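You operate a simulated robot arm through the tools that you are given. There is no shell and no other tool. Be economical: measure what you need, move in short steps, check, and stop when the job is done.

Carry out the task below with a simulated robot arm. There is one attempt and no reset: what you move stays moved.

TASK
Gauge the blue block and dot it in the gauge lamp's colour.
Fine: seat it in the gauge; run the gauge slide over it and back; the dot goes on the clear field; the pen goes back in its well.
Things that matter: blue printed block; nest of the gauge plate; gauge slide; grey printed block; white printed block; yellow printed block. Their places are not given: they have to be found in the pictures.

It is judged by the outcome, as a careful person would: the job done as asked, and still so three seconds after it is handed in. It fails if anything else is knocked over, pushed out of place, dropped, spilled or broken.

THE ROBOT
A 7-joint arm with a two-finger parallel gripper, fixed in place. Base frame: the origin is at the foot of the arm, x ahead of it, y to its left, z up; the work surface is at about z = 80. Lengths are in cm, angles in degrees, forces in N, time in s.
With the tool pointing down near the work surface it reaches from about 30 to 70 cm from the base axis. Its first joint turns from -66.0 to 66.0 degrees. Payload 1.57 kg.
Tool frame: the origin (TCP) lies between the finger pads and is the grasp point; the fingertips stand 3 cm ahead of it; z points along the fingers, y is the line along which they close. The gripper opens to 11 cm. The fingers are 2.4 cm wide and 1.2 cm thick; the gripper's body (4.8 by 11.2 cm) begins 7.8 cm behind the TCP.
Orientation is that of the tool frame in the base frame, as [roll, pitch, yaw] about the fixed x, y, z axes, in that order (R = Rz(yaw) Ry(pitch) Rx(roll)). With the fingers straight down and closing along the base's y, the tool's x points along the base's -x, its y along +y and its z along -z.

THE INTERFACE
- The arm moves only by the tool jog_arm. Its argument "plan" is a list of rows, each a list of 7 numbers: the shift along the base's x, y, z in units of 250 mm (1.0 is 250 mm), then the turn, a rotation vector about the base's x, y, z in units of 90 degrees (1.0 is 90 degrees), then the gripper command, from -1 (fully open) to 1 (shut), values between in proportion. In form: [[dx, dy, dz, ax, ay, az, claw], ...]. A call has 1 to 20 rows; each row is the pose to reach, as a shift and turn from the pose commanded when the call began. A call with a number of a shift or a turn outside -1 to 1 is refused whole. A row lasts 0.2 s, in which the tool goes at most 5 cm and 8.6 degrees; a call with a longer step from one row to the next is refused whole, and so is a gripper value outside its range. A pose out of reach is approached as far as the arm can. The call stops where the force on the tool passes 90 N (or 10 N more than at its start, if that is more) or the arm is blocked; 0.2 s more then pass. The fingers move at their own pace (about 10.8 cm/s each) and stop on an object; they squeeze with about 23 N. The grip force told is the motor's: it shows also when the fingers shut on nothing. Time passes only in rows, and 0.2 s behind the last, so rows that repeat a pose let the fingers close. It gives the time, the measured TCP pose, the force on the tool (base axes), the opening and the grip force at its end, in the units of the frame above (readings bear some noise).
- Cameras (640 x 400 px; columns grow to the right, rows downward): "scene" is fixed at [14.45, -37.82, 140.63]; the picture's right is [0.92, -0.39, 0.00], its down [-0.21, -0.51, -0.83] and it looks along [0.32, 0.77, -0.55] (base axes); focal length 311 px, centre (320, 200). "wrist" rides on the gripper at [-3.6, 0, -8] in the tool frame; the picture's right is [0.00, -1.00, 0.00], its down [0.97, 0.00, -0.24] and it looks along [0.24, 0.00, 0.97] (tool axes); focal length 218 px, centre (320, 200).
- camera(camera): a new picture of that camera. No time passes.
- locate(camera, pixels): for up to 12 pixels [column, row] of the newest picture of that camera ("zoom" is the newest enlarged one), the place [x, y, z] in the base frame of the surface seen there, good to about 0.2 cm. No time passes.
- inspect(camera, box): a new picture of the part [left, top, right, bottom] of that camera's present view, enlarged. No time passes.
- job_done(): hands the job in; it is judged then, once.

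Work in short steps. Measure before you move; look again where a grasp or a placing could have gone wrong, and mend it. You have 80 turns and 54 pictures in all, those below and enlarged ones among them. Open the gripper and draw the arm clear of the work before you hand the job in, unless the task says otherwise; then end with one line.

The tools are called after "Emit:" by a JSON object that holds its "api" and its "payload". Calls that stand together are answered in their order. jog_arm: Moves the arm, as the interface text tells. Its arguments: {"type":"object","properties":{"plan":{"type":"array"}},"required":["plan"]} The other tools are called the same way: camera (camera) takes a picture; locate (camera, pixels) gives the place of the surface under pixels of a picture; inspect (camera, box) takes an enlarged picture of a part of a camera's view; job_done () hands the job in.

At the start:

```text
t: 0.0
position: [42.67, 6.7, 116.28]
ee_rot: [-180.0, 0.0, -179.9]
ft_force: [-1.2, 0.3, 0.0]
gripper_width: 11.04
finger_force: 0.1
```

scene: 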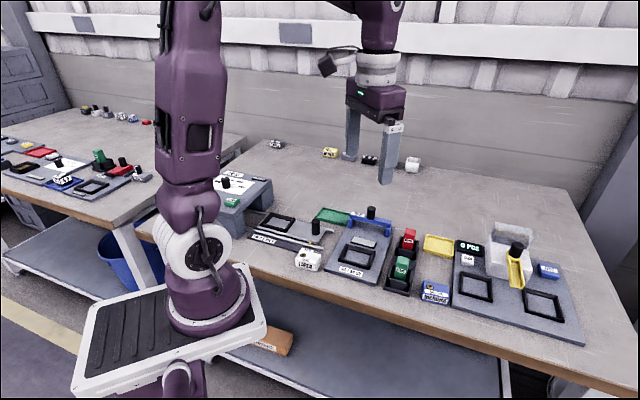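
wrist: 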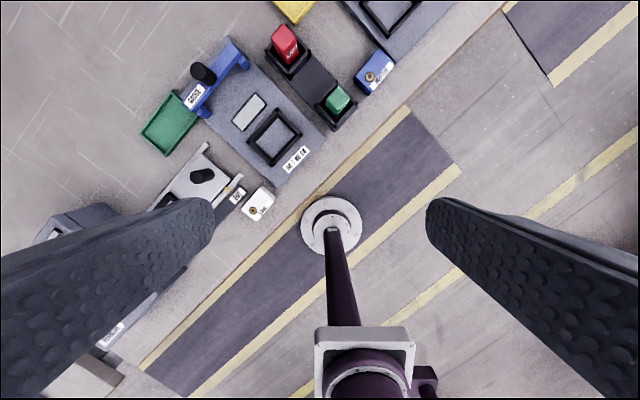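

The pictures show a gauge plate with a blue slide near (365,240) in the scene, and red and green pens beside it. I enlarge these areas first.

Emit:
{"api": "inspect", "payload": {"camera": "scene", "box": [280, 190, 460, 310]}}

Emit:
{"api": "inspect", "payload": {"camera": "scene", "box": [410, 200, 600, 350]}}

Emit:
{"api": "inspect", "payload": {"camera": "wrist", "box": [130, 0, 430, 220]}}

Emit:
{"api": "inspect", "payload": {"camera": "scene", "box": [200, 120, 440, 270]}}

```text
3.33 times, centred on (370, 250) of scene
```

zoom: 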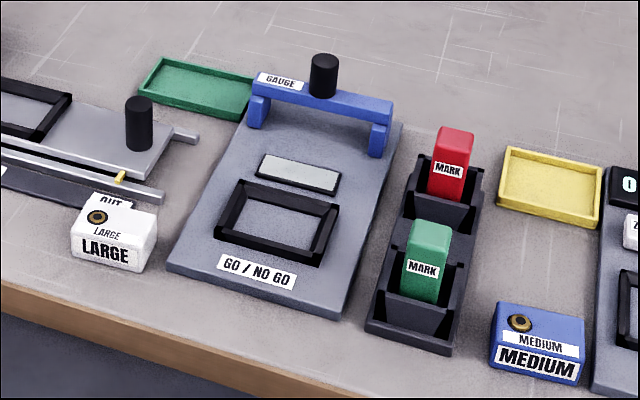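

```text
2.67 times, centred on (505, 275) of scene
```

zoom: 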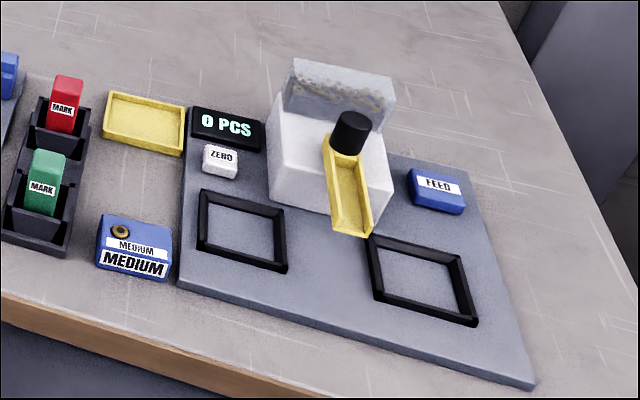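

```text
1.82 times, centred on (280, 110) of wrist
```

zoom: 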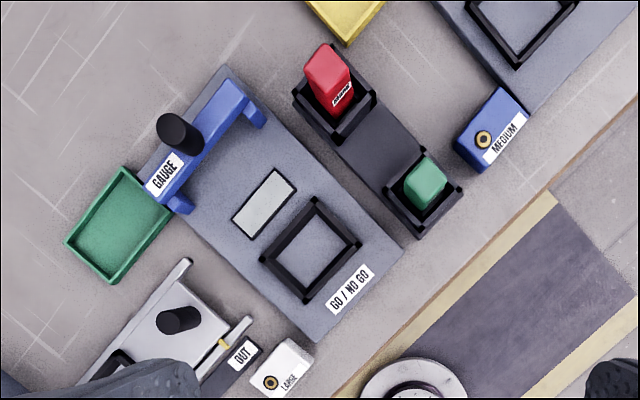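

```text
2.67 times, centred on (320, 195) of scene
```

zoom: 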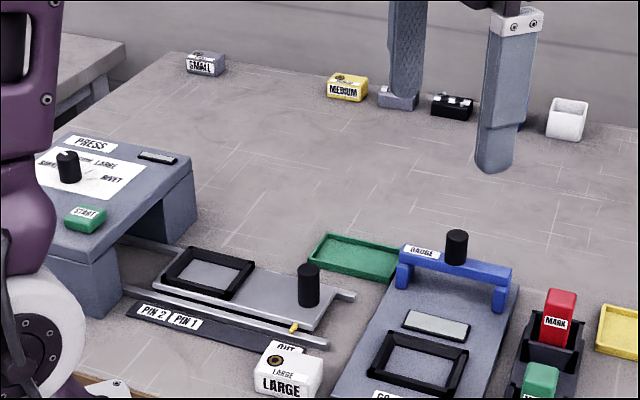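

I measure key points in the wrist picture: the blue block near (375,71), the nest near (273,137), the slide near (205,85) and the pens near (285,43) and (338,102).

Emit:
{"api": "inspect", "payload": {"camera": "wrist", "box": [230, 0, 430, 190]}}

Emit:
{"api": "locate", "payload": {"camera": "wrist", "pixels": [[387, 52], [395, 66], [362, 76], [372, 90], [273, 137], [272, 108], [301, 134], [277, 167], [247, 140], [204, 72], [195, 97], [238, 58]]}}

Emit:
{"api": "locate", "payload": {"camera": "scene", "pixels": [[371, 208], [408, 233], [402, 260], [438, 286], [428, 286], [355, 255], [364, 242], [350, 215], [385, 232], [374, 215], [398, 280], [415, 245]]}}

```text
2.11 times, centred on (330, 95) of wrist
```

zoom: 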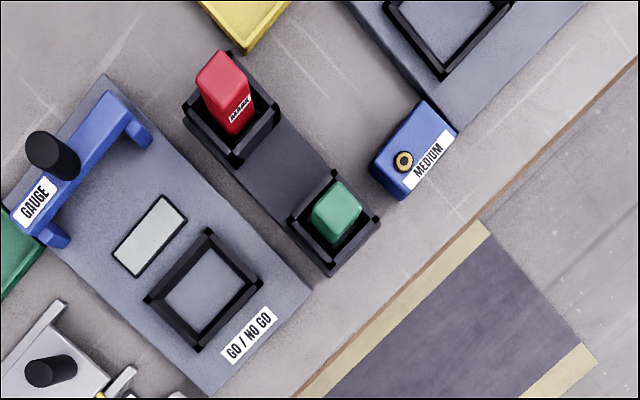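

```text
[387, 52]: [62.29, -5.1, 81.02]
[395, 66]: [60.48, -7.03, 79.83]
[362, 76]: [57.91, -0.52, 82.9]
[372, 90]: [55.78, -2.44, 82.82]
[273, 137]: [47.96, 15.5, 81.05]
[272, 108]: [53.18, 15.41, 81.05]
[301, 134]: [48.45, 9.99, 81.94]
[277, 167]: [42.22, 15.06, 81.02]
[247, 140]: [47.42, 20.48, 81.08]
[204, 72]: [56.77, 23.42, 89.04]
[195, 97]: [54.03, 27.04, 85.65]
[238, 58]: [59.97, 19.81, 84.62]
```

```text
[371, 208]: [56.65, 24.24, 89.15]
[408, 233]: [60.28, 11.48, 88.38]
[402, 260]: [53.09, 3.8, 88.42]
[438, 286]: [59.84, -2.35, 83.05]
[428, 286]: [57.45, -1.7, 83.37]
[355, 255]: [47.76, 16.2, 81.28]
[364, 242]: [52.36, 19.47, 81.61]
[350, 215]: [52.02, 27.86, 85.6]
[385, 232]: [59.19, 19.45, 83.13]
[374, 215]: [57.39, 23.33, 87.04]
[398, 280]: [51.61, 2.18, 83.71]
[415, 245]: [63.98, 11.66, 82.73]
```

The blue block is at about (58.9,-2.7,83) and the nest at about (47.7,15.3). I move above the block for a closer look.

Emit:
{"api": "jog_arm", "payload": {"plan": [[0.1, -0.046, -0.1, 0, 0, 0, -1], [0.2, -0.092, -0.2, 0, 0, 0, -1], [0.3, -0.138, -0.3, 0, 0, 0, -1], [0.4, -0.184, -0.4, 0, 0, 0, -1], [0.493, -0.228, -0.491, 0, 0, 0, -1], [0.493, -0.228, -0.491, 0, 0, 0, -1]]}}

Emit:
{"api": "camera", "payload": {"camera": "wrist"}}

```text
t: 1.4
position: [55.04, 1.14, 103.86]
ee_rot: [180.0, 0.0, 180.0]
ft_force: [-0.3, 0.1, -0.1]
gripper_width: 10.99
finger_force: 0.0
```

```text
46 pictures are left
```

wrist: 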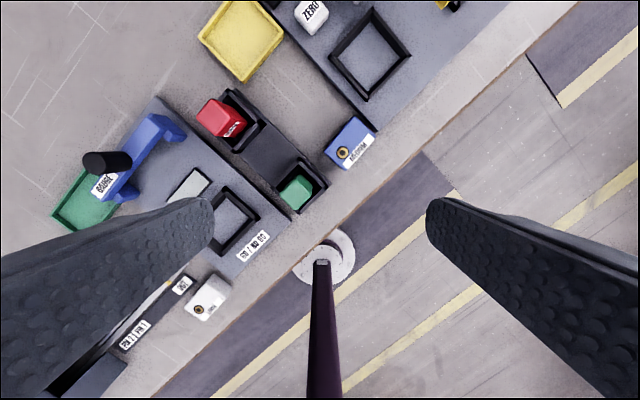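

The blue block shows at (350,143). I enlarge it and the pen rack.

Emit:
{"api": "inspect", "payload": {"camera": "wrist", "box": [270, 90, 400, 220]}}

Emit:
{"api": "locate", "payload": {"camera": "wrist", "pixels": [[352, 117], [376, 134], [347, 167], [325, 149], [344, 153], [299, 188], [222, 115], [212, 110], [299, 158], [327, 185], [298, 213], [273, 187]]}}

```text
3.08 times, centred on (335, 155) of wrist
```

zoom: 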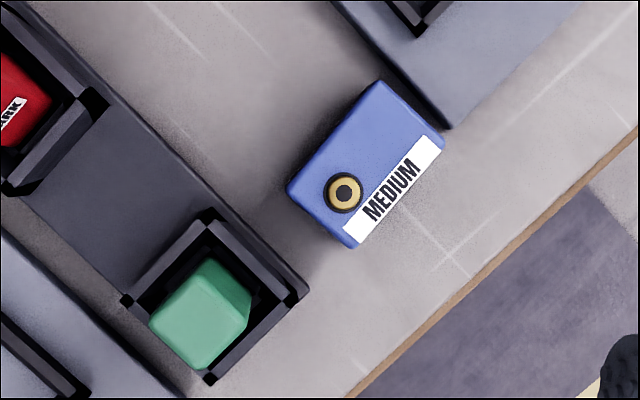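

```text
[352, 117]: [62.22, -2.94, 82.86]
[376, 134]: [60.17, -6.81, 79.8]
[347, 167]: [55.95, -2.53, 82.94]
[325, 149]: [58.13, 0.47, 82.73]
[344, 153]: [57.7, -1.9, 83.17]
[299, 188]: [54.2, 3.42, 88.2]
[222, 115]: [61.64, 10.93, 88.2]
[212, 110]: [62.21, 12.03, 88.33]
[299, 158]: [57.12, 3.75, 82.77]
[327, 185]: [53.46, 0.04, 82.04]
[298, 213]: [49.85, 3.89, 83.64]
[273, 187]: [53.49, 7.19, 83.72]
```

The block's clear field is the plain blue area right of the bushing. I measure its corners from this enlarged picture.

Emit:
{"api": "locate", "payload": {"camera": "zoom", "pixels": [[378, 86], [439, 143], [352, 242], [293, 188], [344, 193], [382, 137], [416, 140], [346, 232], [205, 315], [190, 362], [150, 322], [205, 262]]}}

Emit:
{"api": "inspect", "payload": {"camera": "scene", "box": [370, 215, 470, 315]}}

```text
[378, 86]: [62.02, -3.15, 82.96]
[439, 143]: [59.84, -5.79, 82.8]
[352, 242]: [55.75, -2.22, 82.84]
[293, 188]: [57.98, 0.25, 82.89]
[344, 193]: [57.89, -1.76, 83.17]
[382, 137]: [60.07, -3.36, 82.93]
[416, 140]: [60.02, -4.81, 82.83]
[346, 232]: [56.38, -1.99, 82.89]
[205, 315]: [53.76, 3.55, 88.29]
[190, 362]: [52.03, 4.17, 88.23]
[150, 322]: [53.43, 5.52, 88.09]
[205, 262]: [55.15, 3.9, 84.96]
```

```text
4.00 times, centred on (420, 265) of scene
```

zoom: 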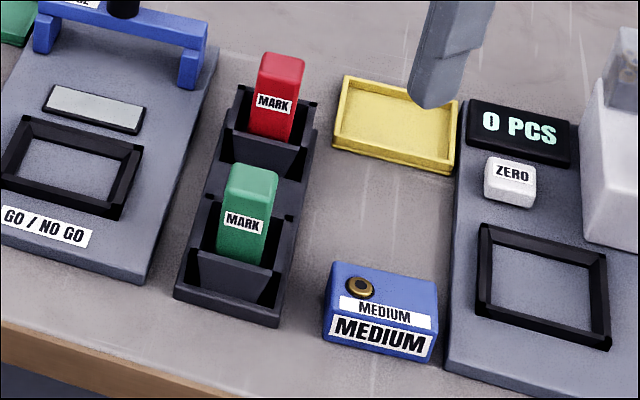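

Block: long axis about -40.5°, top at z 82.9. Next I view the nest and slide from above.

Emit:
{"api": "jog_arm", "payload": {"plan": [[-0.12, 0.14, 0, 0, 0, 0, -1], [-0.24, 0.28, 0, 0, 0, 0, -1], [-0.36, 0.42, 0, 0, 0, 0, -1], [-0.44, 0.56, 0, 0, 0, 0, -1], [-0.44, 0.6, 0, 0, 0, 0, -1], [-0.44, 0.6, 0, 0, 0, 0, -1]]}}

Emit:
{"api": "camera", "payload": {"camera": "wrist"}}

Emit:
{"api": "inspect", "payload": {"camera": "wrist", "box": [220, 20, 420, 220]}}

```text
t: 2.8
position: [44.03, 16.11, 103.89]
ee_rot: [-179.9, 0.0, 179.9]
ft_force: [-1.0, 0.1, 0.0]
gripper_width: 11.0
finger_force: 0.1
```

```text
43 pictures are left
```

wrist: 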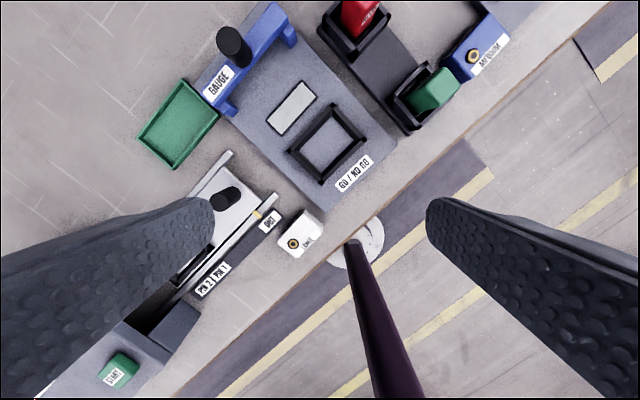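

```text
2.00 times, centred on (320, 120) of wrist
```

zoom: 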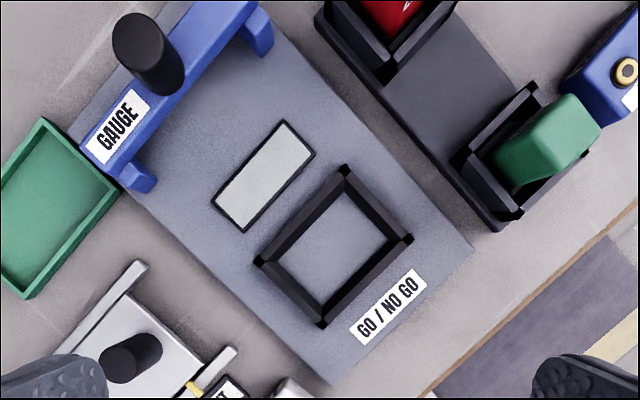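

Emit:
{"api": "locate", "payload": {"camera": "zoom", "pixels": [[345, 170], [408, 239], [322, 323], [260, 262], [344, 195], [386, 240], [324, 300], [284, 262], [333, 245], [280, 75], [470, 248], [332, 384]]}}

Emit:
{"api": "locate", "payload": {"camera": "zoom", "pixels": [[136, 36], [160, 86], [265, 10], [86, 148], [105, 166], [250, 2], [265, 175], [265, 45], [150, 180], [160, 60], [200, 60], [350, 210]]}}

```text
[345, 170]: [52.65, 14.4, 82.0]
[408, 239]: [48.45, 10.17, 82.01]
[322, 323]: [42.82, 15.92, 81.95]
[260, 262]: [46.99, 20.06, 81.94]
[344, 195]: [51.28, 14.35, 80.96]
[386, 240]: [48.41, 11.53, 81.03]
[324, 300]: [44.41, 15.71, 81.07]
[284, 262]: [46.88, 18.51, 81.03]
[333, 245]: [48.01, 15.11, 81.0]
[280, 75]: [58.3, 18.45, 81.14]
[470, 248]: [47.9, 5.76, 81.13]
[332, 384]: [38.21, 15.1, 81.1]
```

```text
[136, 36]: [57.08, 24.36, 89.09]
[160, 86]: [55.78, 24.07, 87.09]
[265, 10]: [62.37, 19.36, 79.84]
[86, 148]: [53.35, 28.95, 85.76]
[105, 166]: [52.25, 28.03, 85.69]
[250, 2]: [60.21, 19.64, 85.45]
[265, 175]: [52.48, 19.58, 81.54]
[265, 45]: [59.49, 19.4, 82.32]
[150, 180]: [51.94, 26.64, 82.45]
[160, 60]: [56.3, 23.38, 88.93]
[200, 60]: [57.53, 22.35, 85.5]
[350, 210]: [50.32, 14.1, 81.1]
```

Nest centre is (47.75,15.1) at 45°, its floor is at 81.0 and its rim at 82.0. I go above the blue block turned by -40.7° with the fingers opened to 6.5 cm.

Emit:
{"api": "jog_arm", "payload": {"plan": [[0.09, -0.115, -0.02, 0, 0, -0.075, -0.18], [0.18, -0.23, -0.05, 0, 0, -0.15, -0.18], [0.27, -0.345, -0.08, 0, 0, -0.225, -0.18], [0.36, -0.46, -0.12, 0, 0, -0.3, -0.18], [0.45, -0.575, -0.16, 0, 0, -0.375, -0.18], [0.54, -0.69, -0.2, 0, 0, -0.452, -0.18], [0.595, -0.752, -0.3, 0, 0, -0.452, -0.18], [0.595, -0.752, -0.4, 0, 0, -0.452, -0.18], [0.595, -0.752, -0.4, 0, 0, -0.452, -0.18]]}}

Emit:
{"api": "camera", "payload": {"camera": "wrist"}}

```text
t: 4.8
position: [58.99, -3.0, 94.09]
ee_rot: [-179.9, 0.0, 139.3]
ft_force: [-0.4, 0.7, 0.3]
gripper_width: 6.49
finger_force: 0.1
```

```text
41 pictures are left
```

wrist: 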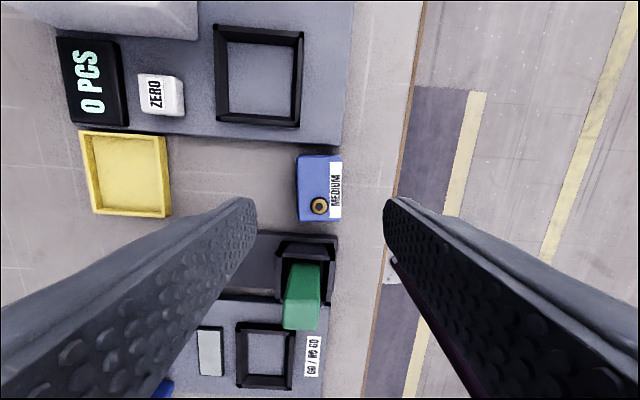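

The block shows at (320,188), square to the tool within a degree or two. I measure its corners.

Emit:
{"api": "inspect", "payload": {"camera": "wrist", "box": [270, 130, 370, 230]}}

Emit:
{"api": "locate", "payload": {"camera": "wrist", "pixels": [[299, 158], [339, 156], [340, 216], [299, 219], [320, 188], [320, 206]]}}

```text
4.00 times, centred on (320, 180) of wrist
```

zoom: 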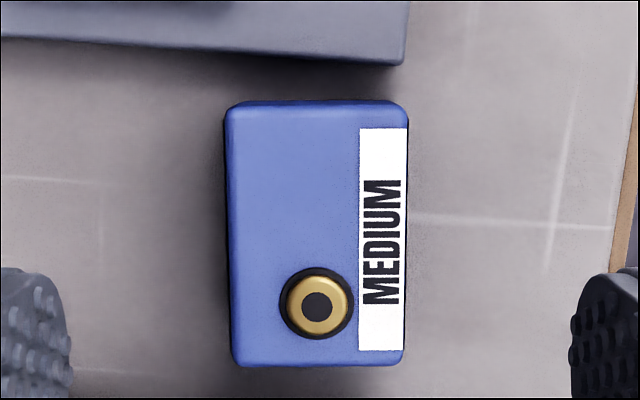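

```text
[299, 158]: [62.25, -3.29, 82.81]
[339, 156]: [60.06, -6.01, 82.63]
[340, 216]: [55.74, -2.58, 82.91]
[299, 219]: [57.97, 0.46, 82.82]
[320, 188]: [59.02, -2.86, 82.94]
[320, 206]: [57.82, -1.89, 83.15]
```

Centre (59.0,-2.86), well between the fingers. I go down to TCP z 84.4 and close.

Emit:
{"api": "jog_arm", "payload": {"plan": [[0.005, -0.002, -0.13, 0, 0, 0, -0.18], [0.005, -0.002, -0.26, 0, 0, 0, -0.18], [0.005, -0.002, -0.35, 0, 0, 0, -0.18], [0.005, -0.002, -0.384, 0, 0, 0, -0.18], [0.005, -0.002, -0.384, 0, 0, 0, -0.18], [0.005, -0.002, -0.384, 0, 0, 0, 0.4], [0.005, -0.002, -0.384, 0, 0, 0, 0.6], [0.005, -0.002, -0.384, 0, 0, 0, 1], [0.005, -0.002, -0.384, 0, 0, 0, 1]]}}

```text
t: 6.8
position: [59.16, -2.78, 84.56]
ee_rot: [-180.0, 0.0, 139.4]
ft_force: [-0.4, -0.1, -0.2]
gripper_width: 3.92
finger_force: 22.7
```

The grip is good (width 3.92). I lift, carry and turn to 45°, and hover over the nest.

Emit:
{"api": "jog_arm", "payload": {"plan": [[0, 0, 0.17, 0, 0, 0, 1], [0, 0, 0.34, 0, 0, 0, 1], [0, 0, 0.5, 0, 0, 0, 1], [-0.09, 0.144, 0.5, 0, 0, 0, 1], [-0.18, 0.288, 0.5, 0, 0, -0.01, 1], [-0.27, 0.432, 0.5, 0, 0, -0.03, 1], [-0.36, 0.576, 0.5, 0, 0, -0.048, 1], [-0.45, 0.718, 0.5, 0, 0, -0.048, 1], [-0.45, 0.718, 0.4, 0, 0, -0.048, 1], [-0.45, 0.718, 0.25, 0, 0, -0.048, 1], [-0.45, 0.718, 0.16, 0, 0, -0.048, 1], [-0.45, 0.718, 0.16, 0, 0, -0.048, 1]]}}

Emit:
{"api": "inspect", "payload": {"camera": "wrist", "box": [240, 120, 400, 280]}}

Emit:
{"api": "inspect", "payload": {"camera": "scene", "box": [310, 200, 410, 290]}}

```text
t: 9.4
position: [48.04, 15.21, 88.3]
ee_rot: [-179.9, 0.0, 135.0]
ft_force: [-0.6, -0.9, -0.9]
gripper_width: 3.92
finger_force: 22.8
```

```text
2.50 times, centred on (320, 200) of wrist
```

zoom: 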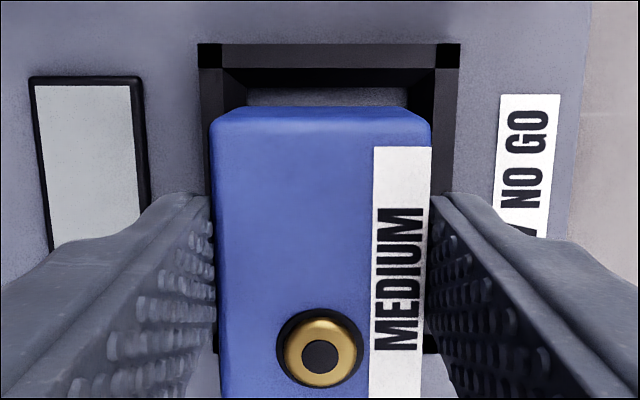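

```text
4.44 times, centred on (360, 245) of scene
```

zoom: 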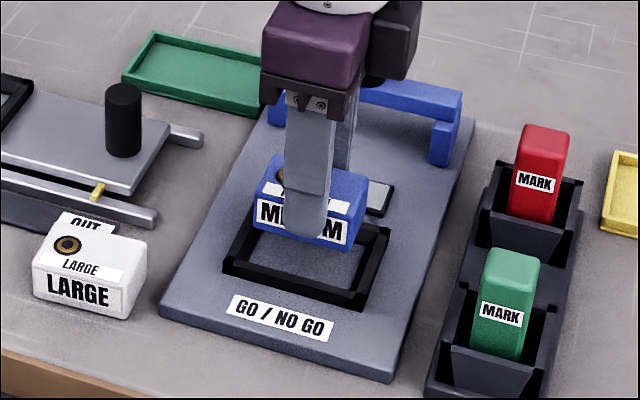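

The nest centre appears about 8 zoom px right of the tool centre line. I measure the block and nest corners exactly.

Emit:
{"api": "camera", "payload": {"camera": "wrist"}}

Emit:
{"api": "inspect", "payload": {"camera": "wrist", "box": [240, 120, 400, 280]}}

Emit:
{"api": "locate", "payload": {"camera": "zoom", "pixels": [[199, 45], [459, 45], [246, 98], [410, 98], [222, 122], [422, 122], [428, 140], [214, 140], [320, 357], [222, 68], [436, 68]]}}

```text
37 pictures are left
```

wrist: 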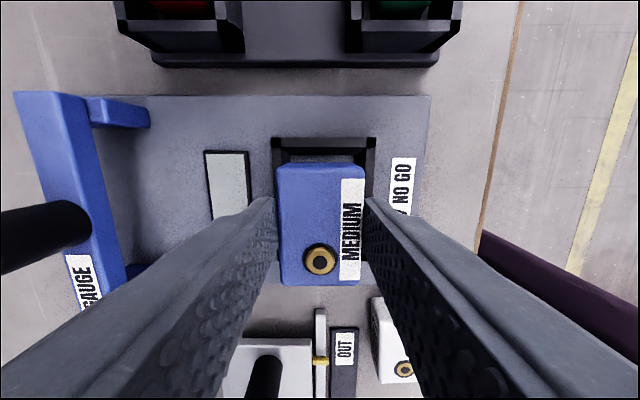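

```text
2.50 times, centred on (320, 200) of wrist
```

zoom: 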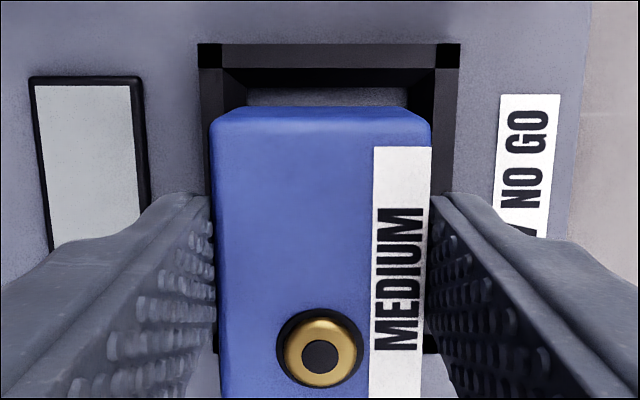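

```text
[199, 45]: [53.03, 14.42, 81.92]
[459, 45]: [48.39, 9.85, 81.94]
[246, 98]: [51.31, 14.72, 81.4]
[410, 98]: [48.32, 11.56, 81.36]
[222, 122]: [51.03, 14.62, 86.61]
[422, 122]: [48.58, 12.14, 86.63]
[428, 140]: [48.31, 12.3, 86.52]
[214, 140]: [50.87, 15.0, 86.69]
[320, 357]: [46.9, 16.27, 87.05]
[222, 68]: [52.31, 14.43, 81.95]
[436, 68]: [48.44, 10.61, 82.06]
```

Across, the block is about 0.23 cm too far toward the lamp. I check its near end to get the lengthwise centring.

Emit:
{"api": "inspect", "payload": {"camera": "wrist", "box": [260, 140, 380, 300]}}

Emit:
{"api": "locate", "payload": {"camera": "wrist", "pixels": [[300, 281], [340, 279], [300, 284], [300, 167], [340, 166], [320, 164], [320, 140], [300, 138], [300, 150]]}}

```text
2.50 times, centred on (320, 220) of wrist
```

zoom: 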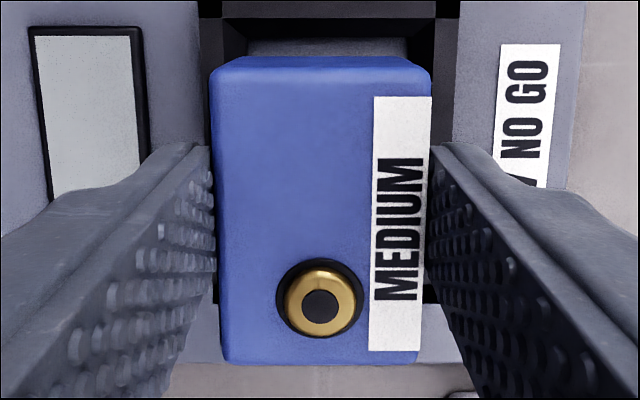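

```text
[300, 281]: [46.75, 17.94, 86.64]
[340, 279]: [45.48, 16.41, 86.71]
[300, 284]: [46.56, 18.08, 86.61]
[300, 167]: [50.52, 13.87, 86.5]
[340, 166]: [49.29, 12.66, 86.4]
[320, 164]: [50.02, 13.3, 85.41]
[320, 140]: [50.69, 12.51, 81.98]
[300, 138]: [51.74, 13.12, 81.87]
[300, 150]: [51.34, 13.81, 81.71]
```

Lengthwise it is centred (v≈23.05). I shift 0.23 cm across, lower to just below rim level and read the force.

Emit:
{"api": "jog_arm", "payload": {"plan": [[-0.0064, -0.0064, 0, 0, 0, 0, 1], [-0.0064, -0.0064, -0.04, 0, 0, 0, 1], [-0.0064, -0.0064, -0.075, 0, 0, 0, 1], [-0.0064, -0.0064, -0.095, 0, 0, 0, 1], [-0.0064, -0.0064, -0.095, 0, 0, 0, 1]]}}

```text
t: 10.6
position: [47.69, 14.84, 86.07]
ee_rot: [-180.0, 0.0, 135.0]
ft_force: [-0.5, 0.5, -1.3]
gripper_width: 3.93
finger_force: 23.0
```

No contact force. I lower further to seat height.

Emit:
{"api": "jog_arm", "payload": {"plan": [[0, 0, -0.01, 0, 0, 0, 1], [0, 0, -0.018, 0, 0, 0, 1], [0, 0, -0.024, 0, 0, 0, 1], [0, 0, -0.024, 0, 0, 0, 1]]}}

Emit:
{"api": "inspect", "payload": {"camera": "scene", "box": [310, 200, 410, 290]}}

```text
t: 11.6
position: [47.77, 15.04, 85.49]
ee_rot: [179.9, 0.0, 135.0]
ft_force: [-3.3, -0.4, 19.8]
gripper_width: 3.96
finger_force: 23.4
```

```text
4.44 times, centred on (360, 245) of scene
```

zoom: 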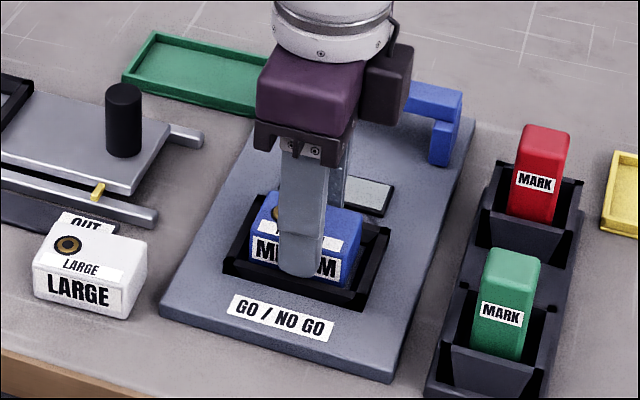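

Contact of 20 N at the expected seat height. I release and rise.

Emit:
{"api": "jog_arm", "payload": {"plan": [[0, 0, 0.004, 0, 0, 0, 0], [0, 0, 0.004, 0, 0, 0, -0.1], [0, 0, 0.004, 0, 0, 0, -0.1], [0, 0, 0.1, 0, 0, 0, -0.1], [0, 0, 0.28, 0, 0, 0, -0.1], [0, 0, 0.46, 0, 0, 0, -0.1], [0, 0, 0.6, 0, 0, 0, -0.1], [0, 0, 0.6, 0, 0, 0, -0.1]]}}

Emit:
{"api": "camera", "payload": {"camera": "wrist"}}

Emit:
{"api": "inspect", "payload": {"camera": "scene", "box": [310, 200, 410, 290]}}

```text
t: 13.4
position: [47.74, 14.86, 100.61]
ee_rot: [-180.0, -0.1, 135.0]
ft_force: [0.4, -0.8, -0.4]
gripper_width: 6.05
finger_force: 0.1
```

```text
33 pictures are left
```

wrist: 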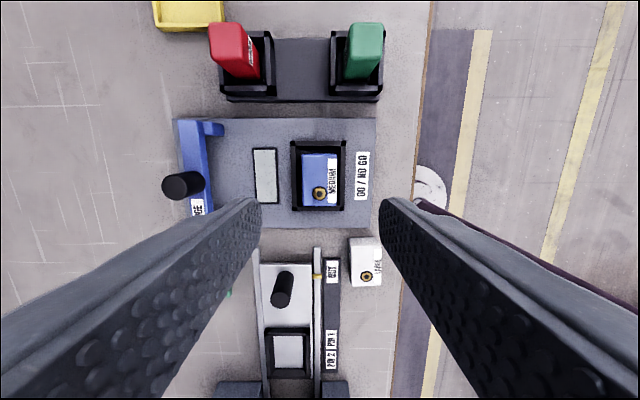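

```text
4.44 times, centred on (360, 245) of scene
```

zoom: 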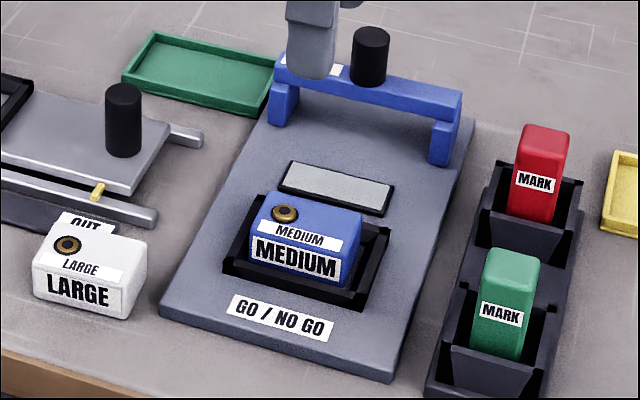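

The block sits level in the nest. I move above the slide knob, near (56.7,24.1), and look.

Emit:
{"api": "jog_arm", "payload": {"plan": [[0.1, 0.1, 0, 0, 0, 0, -0.1], [0.2, 0.2, 0, 0, 0, 0, -0.1], [0.3, 0.3, 0, 0, 0, 0, -0.1], [0.364, 0.366, -0.096, 0, 0, 0, -0.1], [0.364, 0.366, -0.096, 0, 0, 0, -0.1]]}}

Emit:
{"api": "camera", "payload": {"camera": "wrist"}}

Emit:
{"api": "inspect", "payload": {"camera": "wrist", "box": [260, 130, 400, 270]}}

```text
t: 14.6
position: [56.68, 24.02, 98.18]
ee_rot: [-180.0, 0.0, 135.0]
ft_force: [-0.4, 0.6, 0.8]
gripper_width: 6.06
finger_force: 0.0
```

```text
31 pictures are left
```

wrist: 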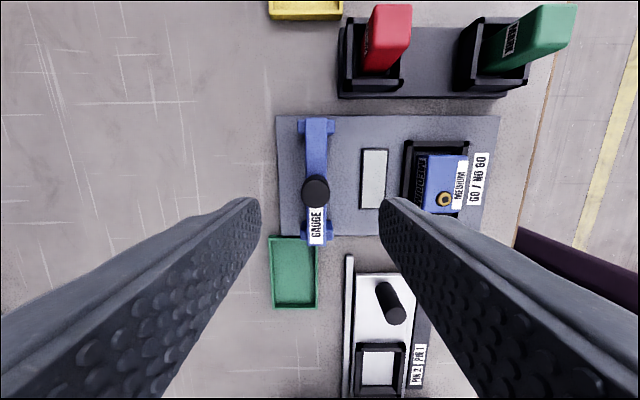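

```text
2.86 times, centred on (330, 200) of wrist
```

zoom: 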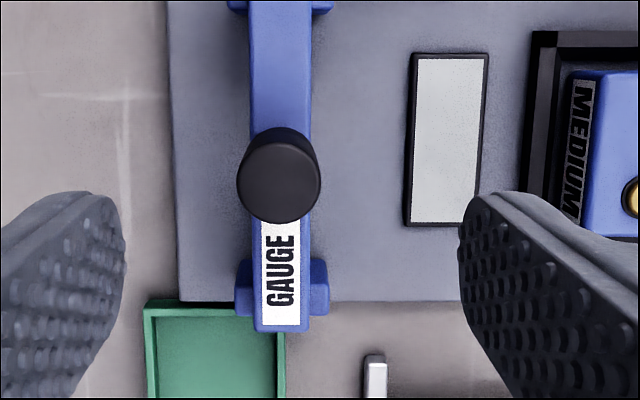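

The knob's top shows at (316,192), between the fingers. I measure its centre.

Emit:
{"api": "locate", "payload": {"camera": "zoom", "pixels": [[278, 182], [240, 182], [316, 182], [278, 145], [278, 215], [282, 310], [308, 270], [252, 270], [485, 100], [448, 140], [575, 75], [630, 75]]}}

```text
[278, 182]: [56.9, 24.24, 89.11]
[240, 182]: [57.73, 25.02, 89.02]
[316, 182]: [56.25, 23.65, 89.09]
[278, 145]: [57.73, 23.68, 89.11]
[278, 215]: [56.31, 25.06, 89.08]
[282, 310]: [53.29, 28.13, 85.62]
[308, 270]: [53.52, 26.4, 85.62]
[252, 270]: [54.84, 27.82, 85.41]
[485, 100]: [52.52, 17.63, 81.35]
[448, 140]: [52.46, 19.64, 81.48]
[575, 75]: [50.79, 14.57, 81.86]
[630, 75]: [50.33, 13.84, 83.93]
```

Knob centre (56.97,24.3), top at 89.1. I go down to TCP z 88.9 and close on it.

Emit:
{"api": "jog_arm", "payload": {"plan": [[0.011, 0.008, -0.13, 0, 0, 0, -0.1], [0.011, 0.008, -0.26, 0, 0, 0, -0.1], [0.011, 0.008, -0.34, 0, 0, 0, -0.1], [0.011, 0.008, -0.362, 0, 0, 0, -0.1], [0.011, 0.008, -0.362, 0, 0, 0, 0.4], [0.011, 0.008, -0.362, 0, 0, 0, 0.6], [0.011, 0.008, -0.362, 0, 0, 0, 0.8], [0.011, 0.008, -0.362, 0, 0, 0, 0.8]]}}

Emit:
{"api": "inspect", "payload": {"camera": "scene", "box": [310, 180, 430, 290]}}

```text
t: 16.4
position: [57.11, 24.27, 88.99]
ee_rot: [-179.8, 0.0, 135.0]
ft_force: [-2.7, -2.9, -5.1]
gripper_width: 2.35
finger_force: 35.3
```

```text
3.64 times, centred on (370, 235) of scene
```

zoom: 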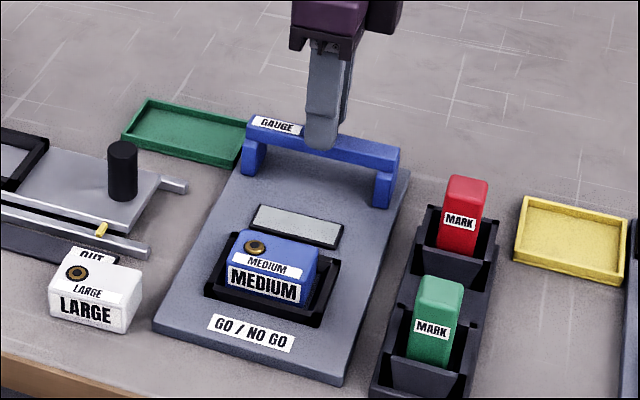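

The knob is held. I slide toward the nest along (-1,-1)/√2, 12.5 cm first.

Emit:
{"api": "jog_arm", "payload": {"plan": [[-0.02, -0.02, 0, 0, 0, 0, 0.8], [-0.06, -0.06, 0, 0, 0, 0, 0.8], [-0.1, -0.1, 0, 0, 0, 0, 0.8], [-0.14, -0.14, 0, 0, 0, 0, 0.8], [-0.18, -0.18, 0, 0, 0, 0, 0.8], [-0.22, -0.22, 0, 0, 0, 0, 0.8], [-0.26, -0.26, 0, 0, 0, 0, 0.8], [-0.3, -0.3, 0, 0, 0, 0, 0.8], [-0.34, -0.34, 0, 0, 0, 0, 0.8], [-0.354, -0.354, 0, 0, 0, 0, 0.8], [-0.354, -0.354, 0, 0, 0, 0, 0.8]]}}

Emit:
{"api": "inspect", "payload": {"camera": "scene", "box": [310, 180, 430, 290]}}

```text
t: 18.8
position: [48.46, 15.61, 88.99]
ee_rot: [179.6, 0.2, 135.1]
ft_force: [17.4, 30.5, 9.7]
gripper_width: 4.08
finger_force: 16.9
```

```text
3.64 times, centred on (370, 235) of scene
```

zoom: 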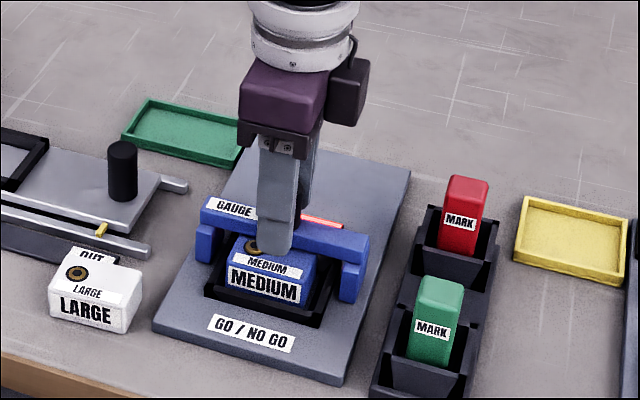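

The slide stopped at its end of travel, over the block, and the lamp shows red. I slide it back to its start.

Emit:
{"api": "jog_arm", "payload": {"plan": [[0.02, 0.02, 0, 0, 0, 0, 0.8], [0.06, 0.06, 0, 0, 0, 0, 0.8], [0.1, 0.1, 0, 0, 0, 0, 0.8], [0.14, 0.14, 0, 0, 0, 0, 0.8], [0.18, 0.18, 0, 0, 0, 0, 0.8], [0.22, 0.22, 0, 0, 0, 0, 0.8], [0.26, 0.26, 0, 0, 0, 0, 0.8], [0.3, 0.3, 0, 0, 0, 0, 0.8], [0.34, 0.34, 0, 0, 0, 0, 0.8], [0.354, 0.354, 0, 0, 0, 0, 0.8], [0.354, 0.354, 0, 0, 0, 0, 0.8]]}}

Emit:
{"api": "inspect", "payload": {"camera": "scene", "box": [310, 180, 430, 290]}}

```text
t: 21.2
position: [57.13, 24.24, 89.06]
ee_rot: [180.0, 0.2, 134.9]
ft_force: [8.5, -14.6, -6.0]
gripper_width: 2.34
finger_force: 35.7
```

```text
3.64 times, centred on (370, 235) of scene
```

zoom: 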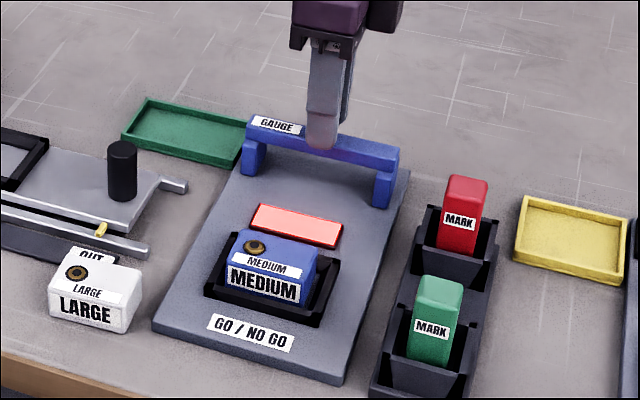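

The lamp is red, the slide is home and the block is still seated. I release the knob, rise and move above the red pen.

Emit:
{"api": "jog_arm", "payload": {"plan": [[0, 0, 0, 0, 0, 0, 0.2], [0, 0, 0, 0, 0, 0, -0.1], [0, 0, 0, 0, 0, 0, -0.1], [0, 0, 0.1, 0, 0, 0, -0.1], [0, 0, 0.28, 0, 0, 0, -0.1], [0, 0, 0.44, 0, 0, 0, -0.1], [0.06, -0.16, 0.44, 0, 0, 0, -0.1], [0.12, -0.32, 0.44, 0, 0, 0, -0.1], [0.18, -0.48, 0.44, 0, 0, 0, -0.1], [0.2, -0.52, 0.44, 0, 0, 0, -0.1], [0.2, -0.52, 0.44, 0, 0, 0, -0.1]]}}

Emit:
{"api": "camera", "payload": {"camera": "wrist"}}

Emit:
{"api": "inspect", "payload": {"camera": "wrist", "box": [250, 120, 410, 280]}}

```text
t: 23.6
position: [61.95, 11.27, 100.05]
ee_rot: [-179.9, 0.0, 135.1]
ft_force: [-0.4, -0.9, 0.5]
gripper_width: 6.06
finger_force: 0.0
```

```text
26 pictures are left
```

wrist: 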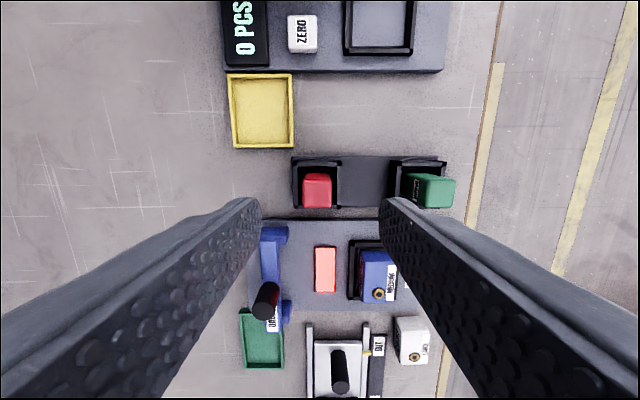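

```text
2.50 times, centred on (330, 200) of wrist
```

zoom: 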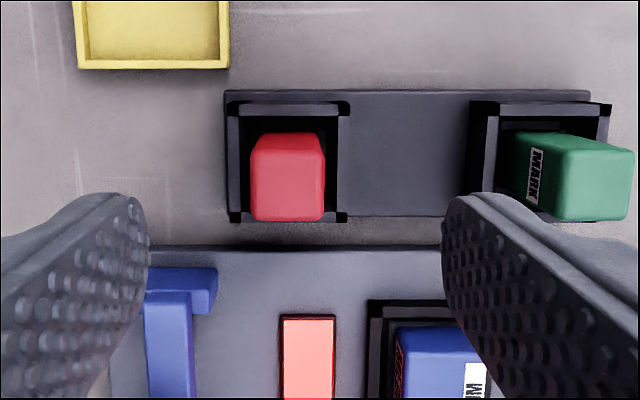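

The red pen's top face spans about (254,152)–(322,220) in the zoom. I measure it and the well.

Emit:
{"api": "locate", "payload": {"camera": "zoom", "pixels": [[288, 185], [258, 160], [318, 160], [320, 212], [256, 212], [287, 216], [287, 138], [233, 110], [344, 108], [344, 217], [233, 217], [287, 120]]}}

Emit:
{"api": "inspect", "payload": {"camera": "scene", "box": [380, 220, 430, 260]}}

```text
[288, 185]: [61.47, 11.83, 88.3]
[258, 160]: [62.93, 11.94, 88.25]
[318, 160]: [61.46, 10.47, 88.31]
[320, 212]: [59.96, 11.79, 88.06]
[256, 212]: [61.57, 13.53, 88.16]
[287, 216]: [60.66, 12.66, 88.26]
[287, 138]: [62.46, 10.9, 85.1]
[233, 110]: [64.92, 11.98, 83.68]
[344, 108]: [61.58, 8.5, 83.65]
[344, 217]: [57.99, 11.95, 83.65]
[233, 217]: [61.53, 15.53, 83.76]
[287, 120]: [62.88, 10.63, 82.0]
```

```text
10.00 times, centred on (405, 240) of scene
```

zoom: 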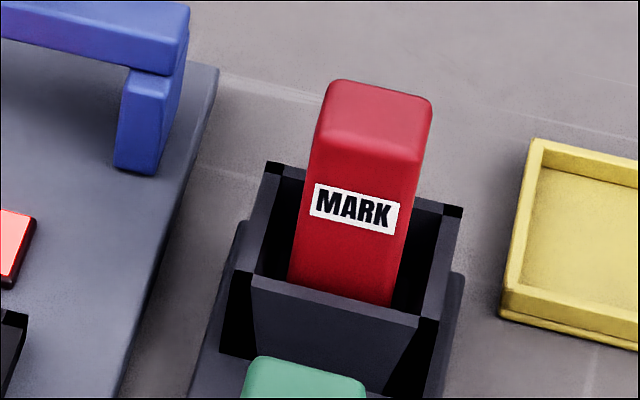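

Pen centre (61.48,11.93), top 88.25, 2.3 cm square; the well rim is at 83.7. I go down to TCP z 87.2 and grip it.

Emit:
{"api": "jog_arm", "payload": {"plan": [[-0.0196, 0.0252, -0.05, 0, 0, 0, -0.1], [-0.0196, 0.0252, -0.22, 0, 0, 0, -0.1], [-0.0196, 0.0252, -0.38, 0, 0, 0, -0.1], [-0.0196, 0.0252, -0.48, 0, 0, 0, -0.1], [-0.0196, 0.0252, -0.51, 0, 0, 0, -0.1], [-0.0196, 0.0252, -0.51, 0, 0, 0, 0.3], [-0.0196, 0.0252, -0.51, 0, 0, 0, 0.6], [-0.0196, 0.0252, -0.51, 0, 0, 0, 1], [-0.0196, 0.0252, -0.51, 0, 0, 0, 1]]}}

Emit:
{"api": "inspect", "payload": {"camera": "scene", "box": [360, 200, 450, 270]}}

```text
t: 25.6
position: [61.51, 11.95, 87.26]
ee_rot: [-179.9, -0.1, 135.0]
ft_force: [-0.2, 0.5, 0.0]
gripper_width: 2.73
finger_force: 22.6
```

```text
5.71 times, centred on (405, 235) of scene
```

zoom: 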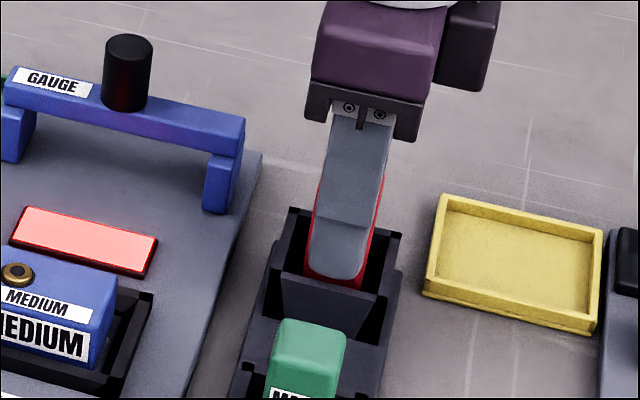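

Pen gripped (2.73). I lift it straight out and look for its tip.

Emit:
{"api": "jog_arm", "payload": {"plan": [[0, 0, 0.06, 0, 0, 0, 1], [0, 0, 0.16, 0, 0, 0, 1], [0, 0, 0.3, 0, 0, 0, 1], [0, 0, 0.44, 0, 0, 0, 1], [0, 0, 0.44, 0, 0, 0, 1]]}}

Emit:
{"api": "camera", "payload": {"camera": "scene"}}

Emit:
{"api": "inspect", "payload": {"camera": "scene", "box": [360, 170, 460, 260]}}

```text
t: 26.8
position: [61.75, 11.81, 98.29]
ee_rot: [180.0, 0.0, 135.1]
ft_force: [0.7, 0.0, -1.1]
gripper_width: 2.73
finger_force: 22.6
```

```text
22 pictures are left
```

scene: 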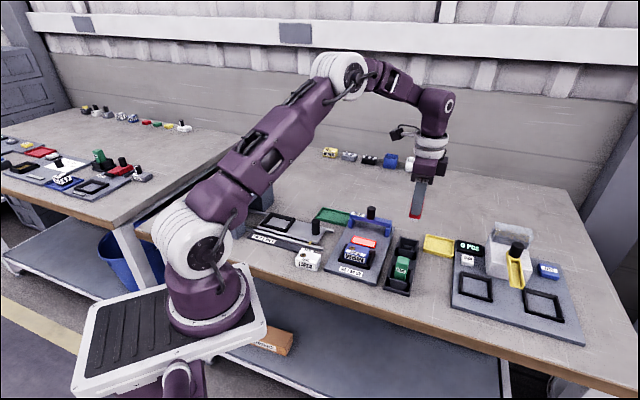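

```text
4.44 times, centred on (410, 215) of scene
```

zoom: 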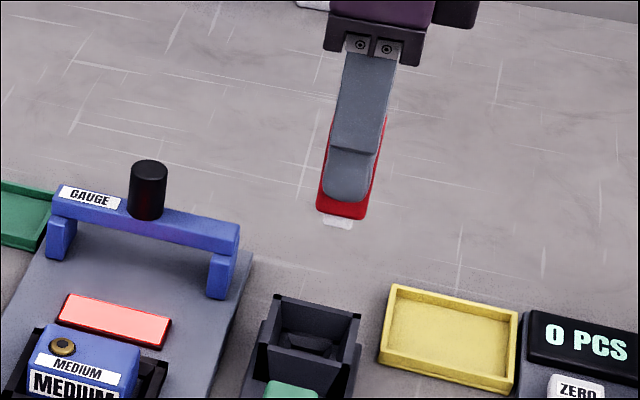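

The pen has a white nib below its body at zoom (338,223). I measure the nib's height.

Emit:
{"api": "locate", "payload": {"camera": "zoom", "pixels": [[335, 220], [338, 226], [348, 226], [340, 213], [325, 207], [362, 213], [345, 190], [310, 325], [305, 345], [285, 345]]}}

Emit:
{"api": "inspect", "payload": {"camera": "scene", "box": [400, 205, 430, 225]}}

```text
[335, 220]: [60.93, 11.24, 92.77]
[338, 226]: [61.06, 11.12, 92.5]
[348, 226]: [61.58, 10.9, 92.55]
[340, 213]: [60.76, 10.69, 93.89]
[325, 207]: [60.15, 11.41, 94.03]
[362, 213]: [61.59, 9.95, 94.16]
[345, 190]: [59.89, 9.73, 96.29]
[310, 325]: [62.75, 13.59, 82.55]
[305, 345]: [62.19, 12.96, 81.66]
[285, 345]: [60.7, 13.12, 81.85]
```

```text
16.00 times, centred on (415, 215) of scene
```

zoom: 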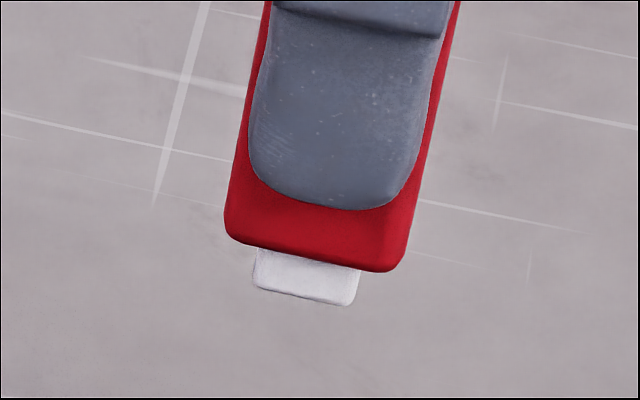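

The nib bottom is about 5.8 cm below the TCP and 1.3 cm wide. The clear field centre is estimated at (48.9,14.74); I hover there with the nib about 2 cm above the block.

Emit:
{"api": "jog_arm", "payload": {"plan": [[-0.12, 0.028, 0, 0, 0, 0, 1], [-0.26, 0.056, 0, 0, 0, 0, 1], [-0.4, 0.084, 0, 0, 0, 0, 1], [-0.503, 0.112, 0, 0, 0, 0, 1], [-0.503, 0.112, -0.14, 0, 0, 0, 1], [-0.503, 0.112, -0.248, 0, 0, 0, 1], [-0.503, 0.112, -0.248, 0, 0, 0, 1]]}}

Emit:
{"api": "inspect", "payload": {"camera": "scene", "box": [325, 210, 395, 280]}}

Emit:
{"api": "camera", "payload": {"camera": "wrist"}}

```text
t: 28.4
position: [48.91, 14.85, 92.0]
ee_rot: [-180.0, 0.0, 134.9]
ft_force: [0.3, 0.4, -0.8]
gripper_width: 2.75
finger_force: 22.7
```

```text
5.71 times, centred on (360, 245) of scene
```

zoom: 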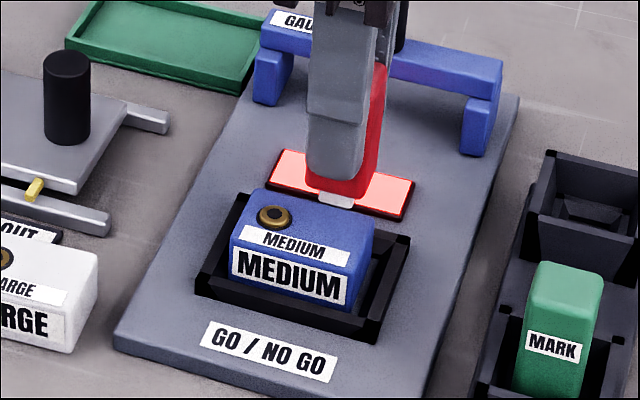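

```text
18 pictures are left
```

wrist: 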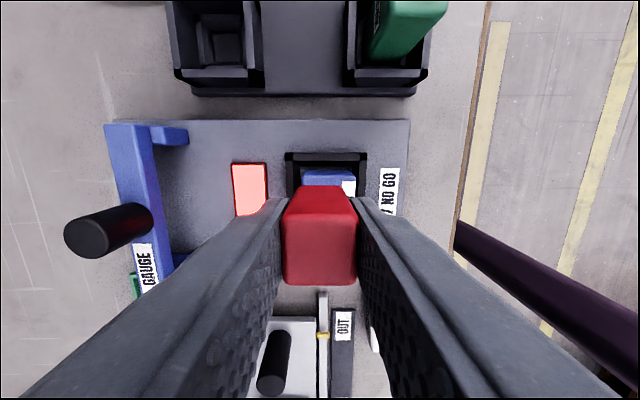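

I measure the nib and the block's top features in the scene zoom.

Emit:
{"api": "locate", "payload": {"camera": "zoom", "pixels": [[320, 200], [337, 205], [352, 206], [274, 214], [262, 193], [369, 227], [345, 266], [243, 236], [350, 252], [270, 230], [310, 215], [338, 228]]}}

```text
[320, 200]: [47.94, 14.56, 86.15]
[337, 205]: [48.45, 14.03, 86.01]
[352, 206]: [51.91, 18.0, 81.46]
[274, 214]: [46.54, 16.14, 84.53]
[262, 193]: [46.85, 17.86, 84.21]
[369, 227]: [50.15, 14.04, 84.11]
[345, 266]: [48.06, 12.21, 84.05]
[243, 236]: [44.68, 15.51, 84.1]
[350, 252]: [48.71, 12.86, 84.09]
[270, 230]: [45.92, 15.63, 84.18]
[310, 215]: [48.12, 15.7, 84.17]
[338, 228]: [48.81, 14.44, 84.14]
```

The clear field spans u 43.55–46.1 and v 22.3–25.7, and the nib is within about 0.15 cm of its centre. I make a small shift and lower gently to contact.

Emit:
{"api": "jog_arm", "payload": {"plan": [[-0.006, -0.001, -0.03, 0, 0, 0, 1], [-0.006, -0.001, -0.06, 0, 0, 0, 1], [-0.006, -0.001, -0.07, 0, 0, 0, 1], [-0.006, -0.001, -0.07, 0, 0, 0, 1]]}}

Emit:
{"api": "inspect", "payload": {"camera": "scene", "box": [335, 225, 385, 265]}}

```text
t: 29.4
position: [48.75, 14.7, 90.38]
ee_rot: [-179.9, -0.1, 135.1]
ft_force: [0.1, 0.1, -0.6]
gripper_width: 2.74
finger_force: 23.1
```

```text
10.00 times, centred on (360, 245) of scene
```

zoom: 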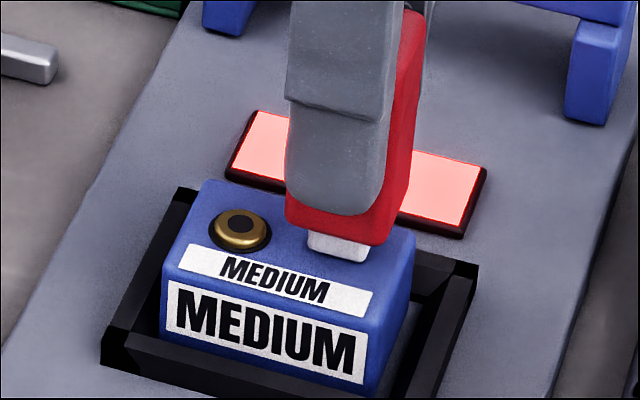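

The nib is just above the field, clear of label and bushing. I lower in small steps.

Emit:
{"api": "jog_arm", "payload": {"plan": [[0, 0, -0.006, 0, 0, 0, 1], [0, 0, -0.01, 0, 0, 0, 1], [0, 0, -0.01, 0, 0, 0, 1]]}}

```text
t: 30.2
position: [48.81, 14.74, 90.02]
ee_rot: [179.9, 0.0, 134.9]
ft_force: [-1.1, 0.6, 18.1]
gripper_width: 2.78
finger_force: 22.8
```

Contact, 18 N. I lift straight up and check the dot.

Emit:
{"api": "jog_arm", "payload": {"plan": [[0, 0, 0.03, 0, 0, 0, 1], [0, 0, 0.16, 0, 0, 0, 1], [0, 0, 0.33, 0, 0, 0, 1], [0, 0, 0.33, 0, 0, 0, 1]]}}

Emit:
{"api": "inspect", "payload": {"camera": "scene", "box": [335, 225, 385, 265]}}

Emit:
{"api": "inspect", "payload": {"camera": "scene", "box": [340, 170, 420, 240]}}

```text
t: 31.2
position: [48.75, 14.67, 98.28]
ee_rot: [-180.0, 0.0, 135.0]
ft_force: [-0.6, -0.3, -0.5]
gripper_width: 2.74
finger_force: 23.3
```

```text
10.00 times, centred on (360, 245) of scene
```

zoom: 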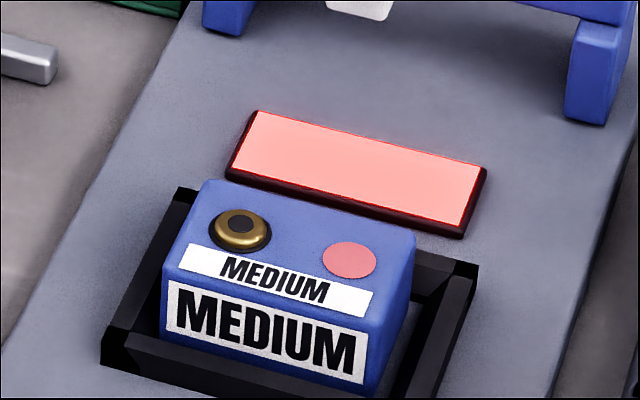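

```text
5.71 times, centred on (380, 205) of scene
```

zoom: 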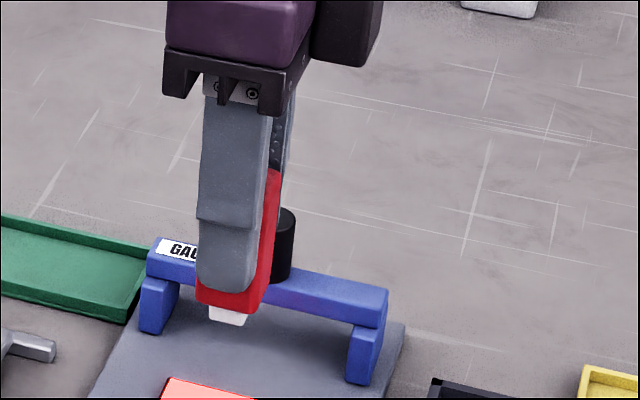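

A clean red dot lies on the clear field. I carry the pen back over its well.

Emit:
{"api": "jog_arm", "payload": {"plan": [[0.13, -0.028, 0, 0, 0, 0, 1], [0.26, -0.056, 0, 0, 0, 0, 1], [0.39, -0.084, 0, 0, 0, 0, 1], [0.509, -0.111, 0, 0, 0, 0, 1], [0.509, -0.111, -0.12, 0, 0, 0, 1], [0.509, -0.111, -0.2, 0, 0, 0, 1], [0.509, -0.111, -0.2, 0, 0, 0, 1]]}}

Emit:
{"api": "inspect", "payload": {"camera": "scene", "box": [370, 200, 440, 270]}}

```text
t: 32.8
position: [61.71, 11.99, 93.34]
ee_rot: [179.9, 0.1, 135.0]
ft_force: [-0.4, -0.6, -0.6]
gripper_width: 2.75
finger_force: 22.9
```

```text
5.71 times, centred on (405, 235) of scene
```

zoom: 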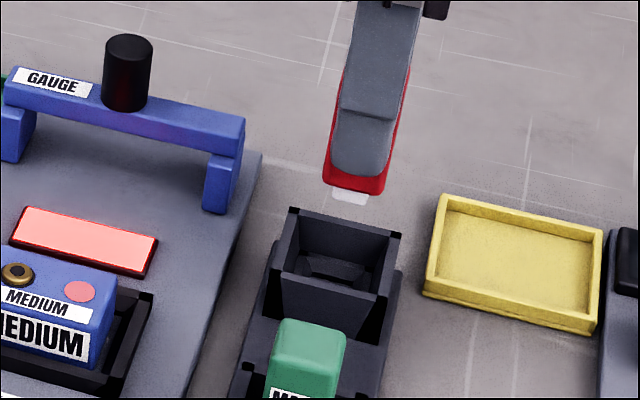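

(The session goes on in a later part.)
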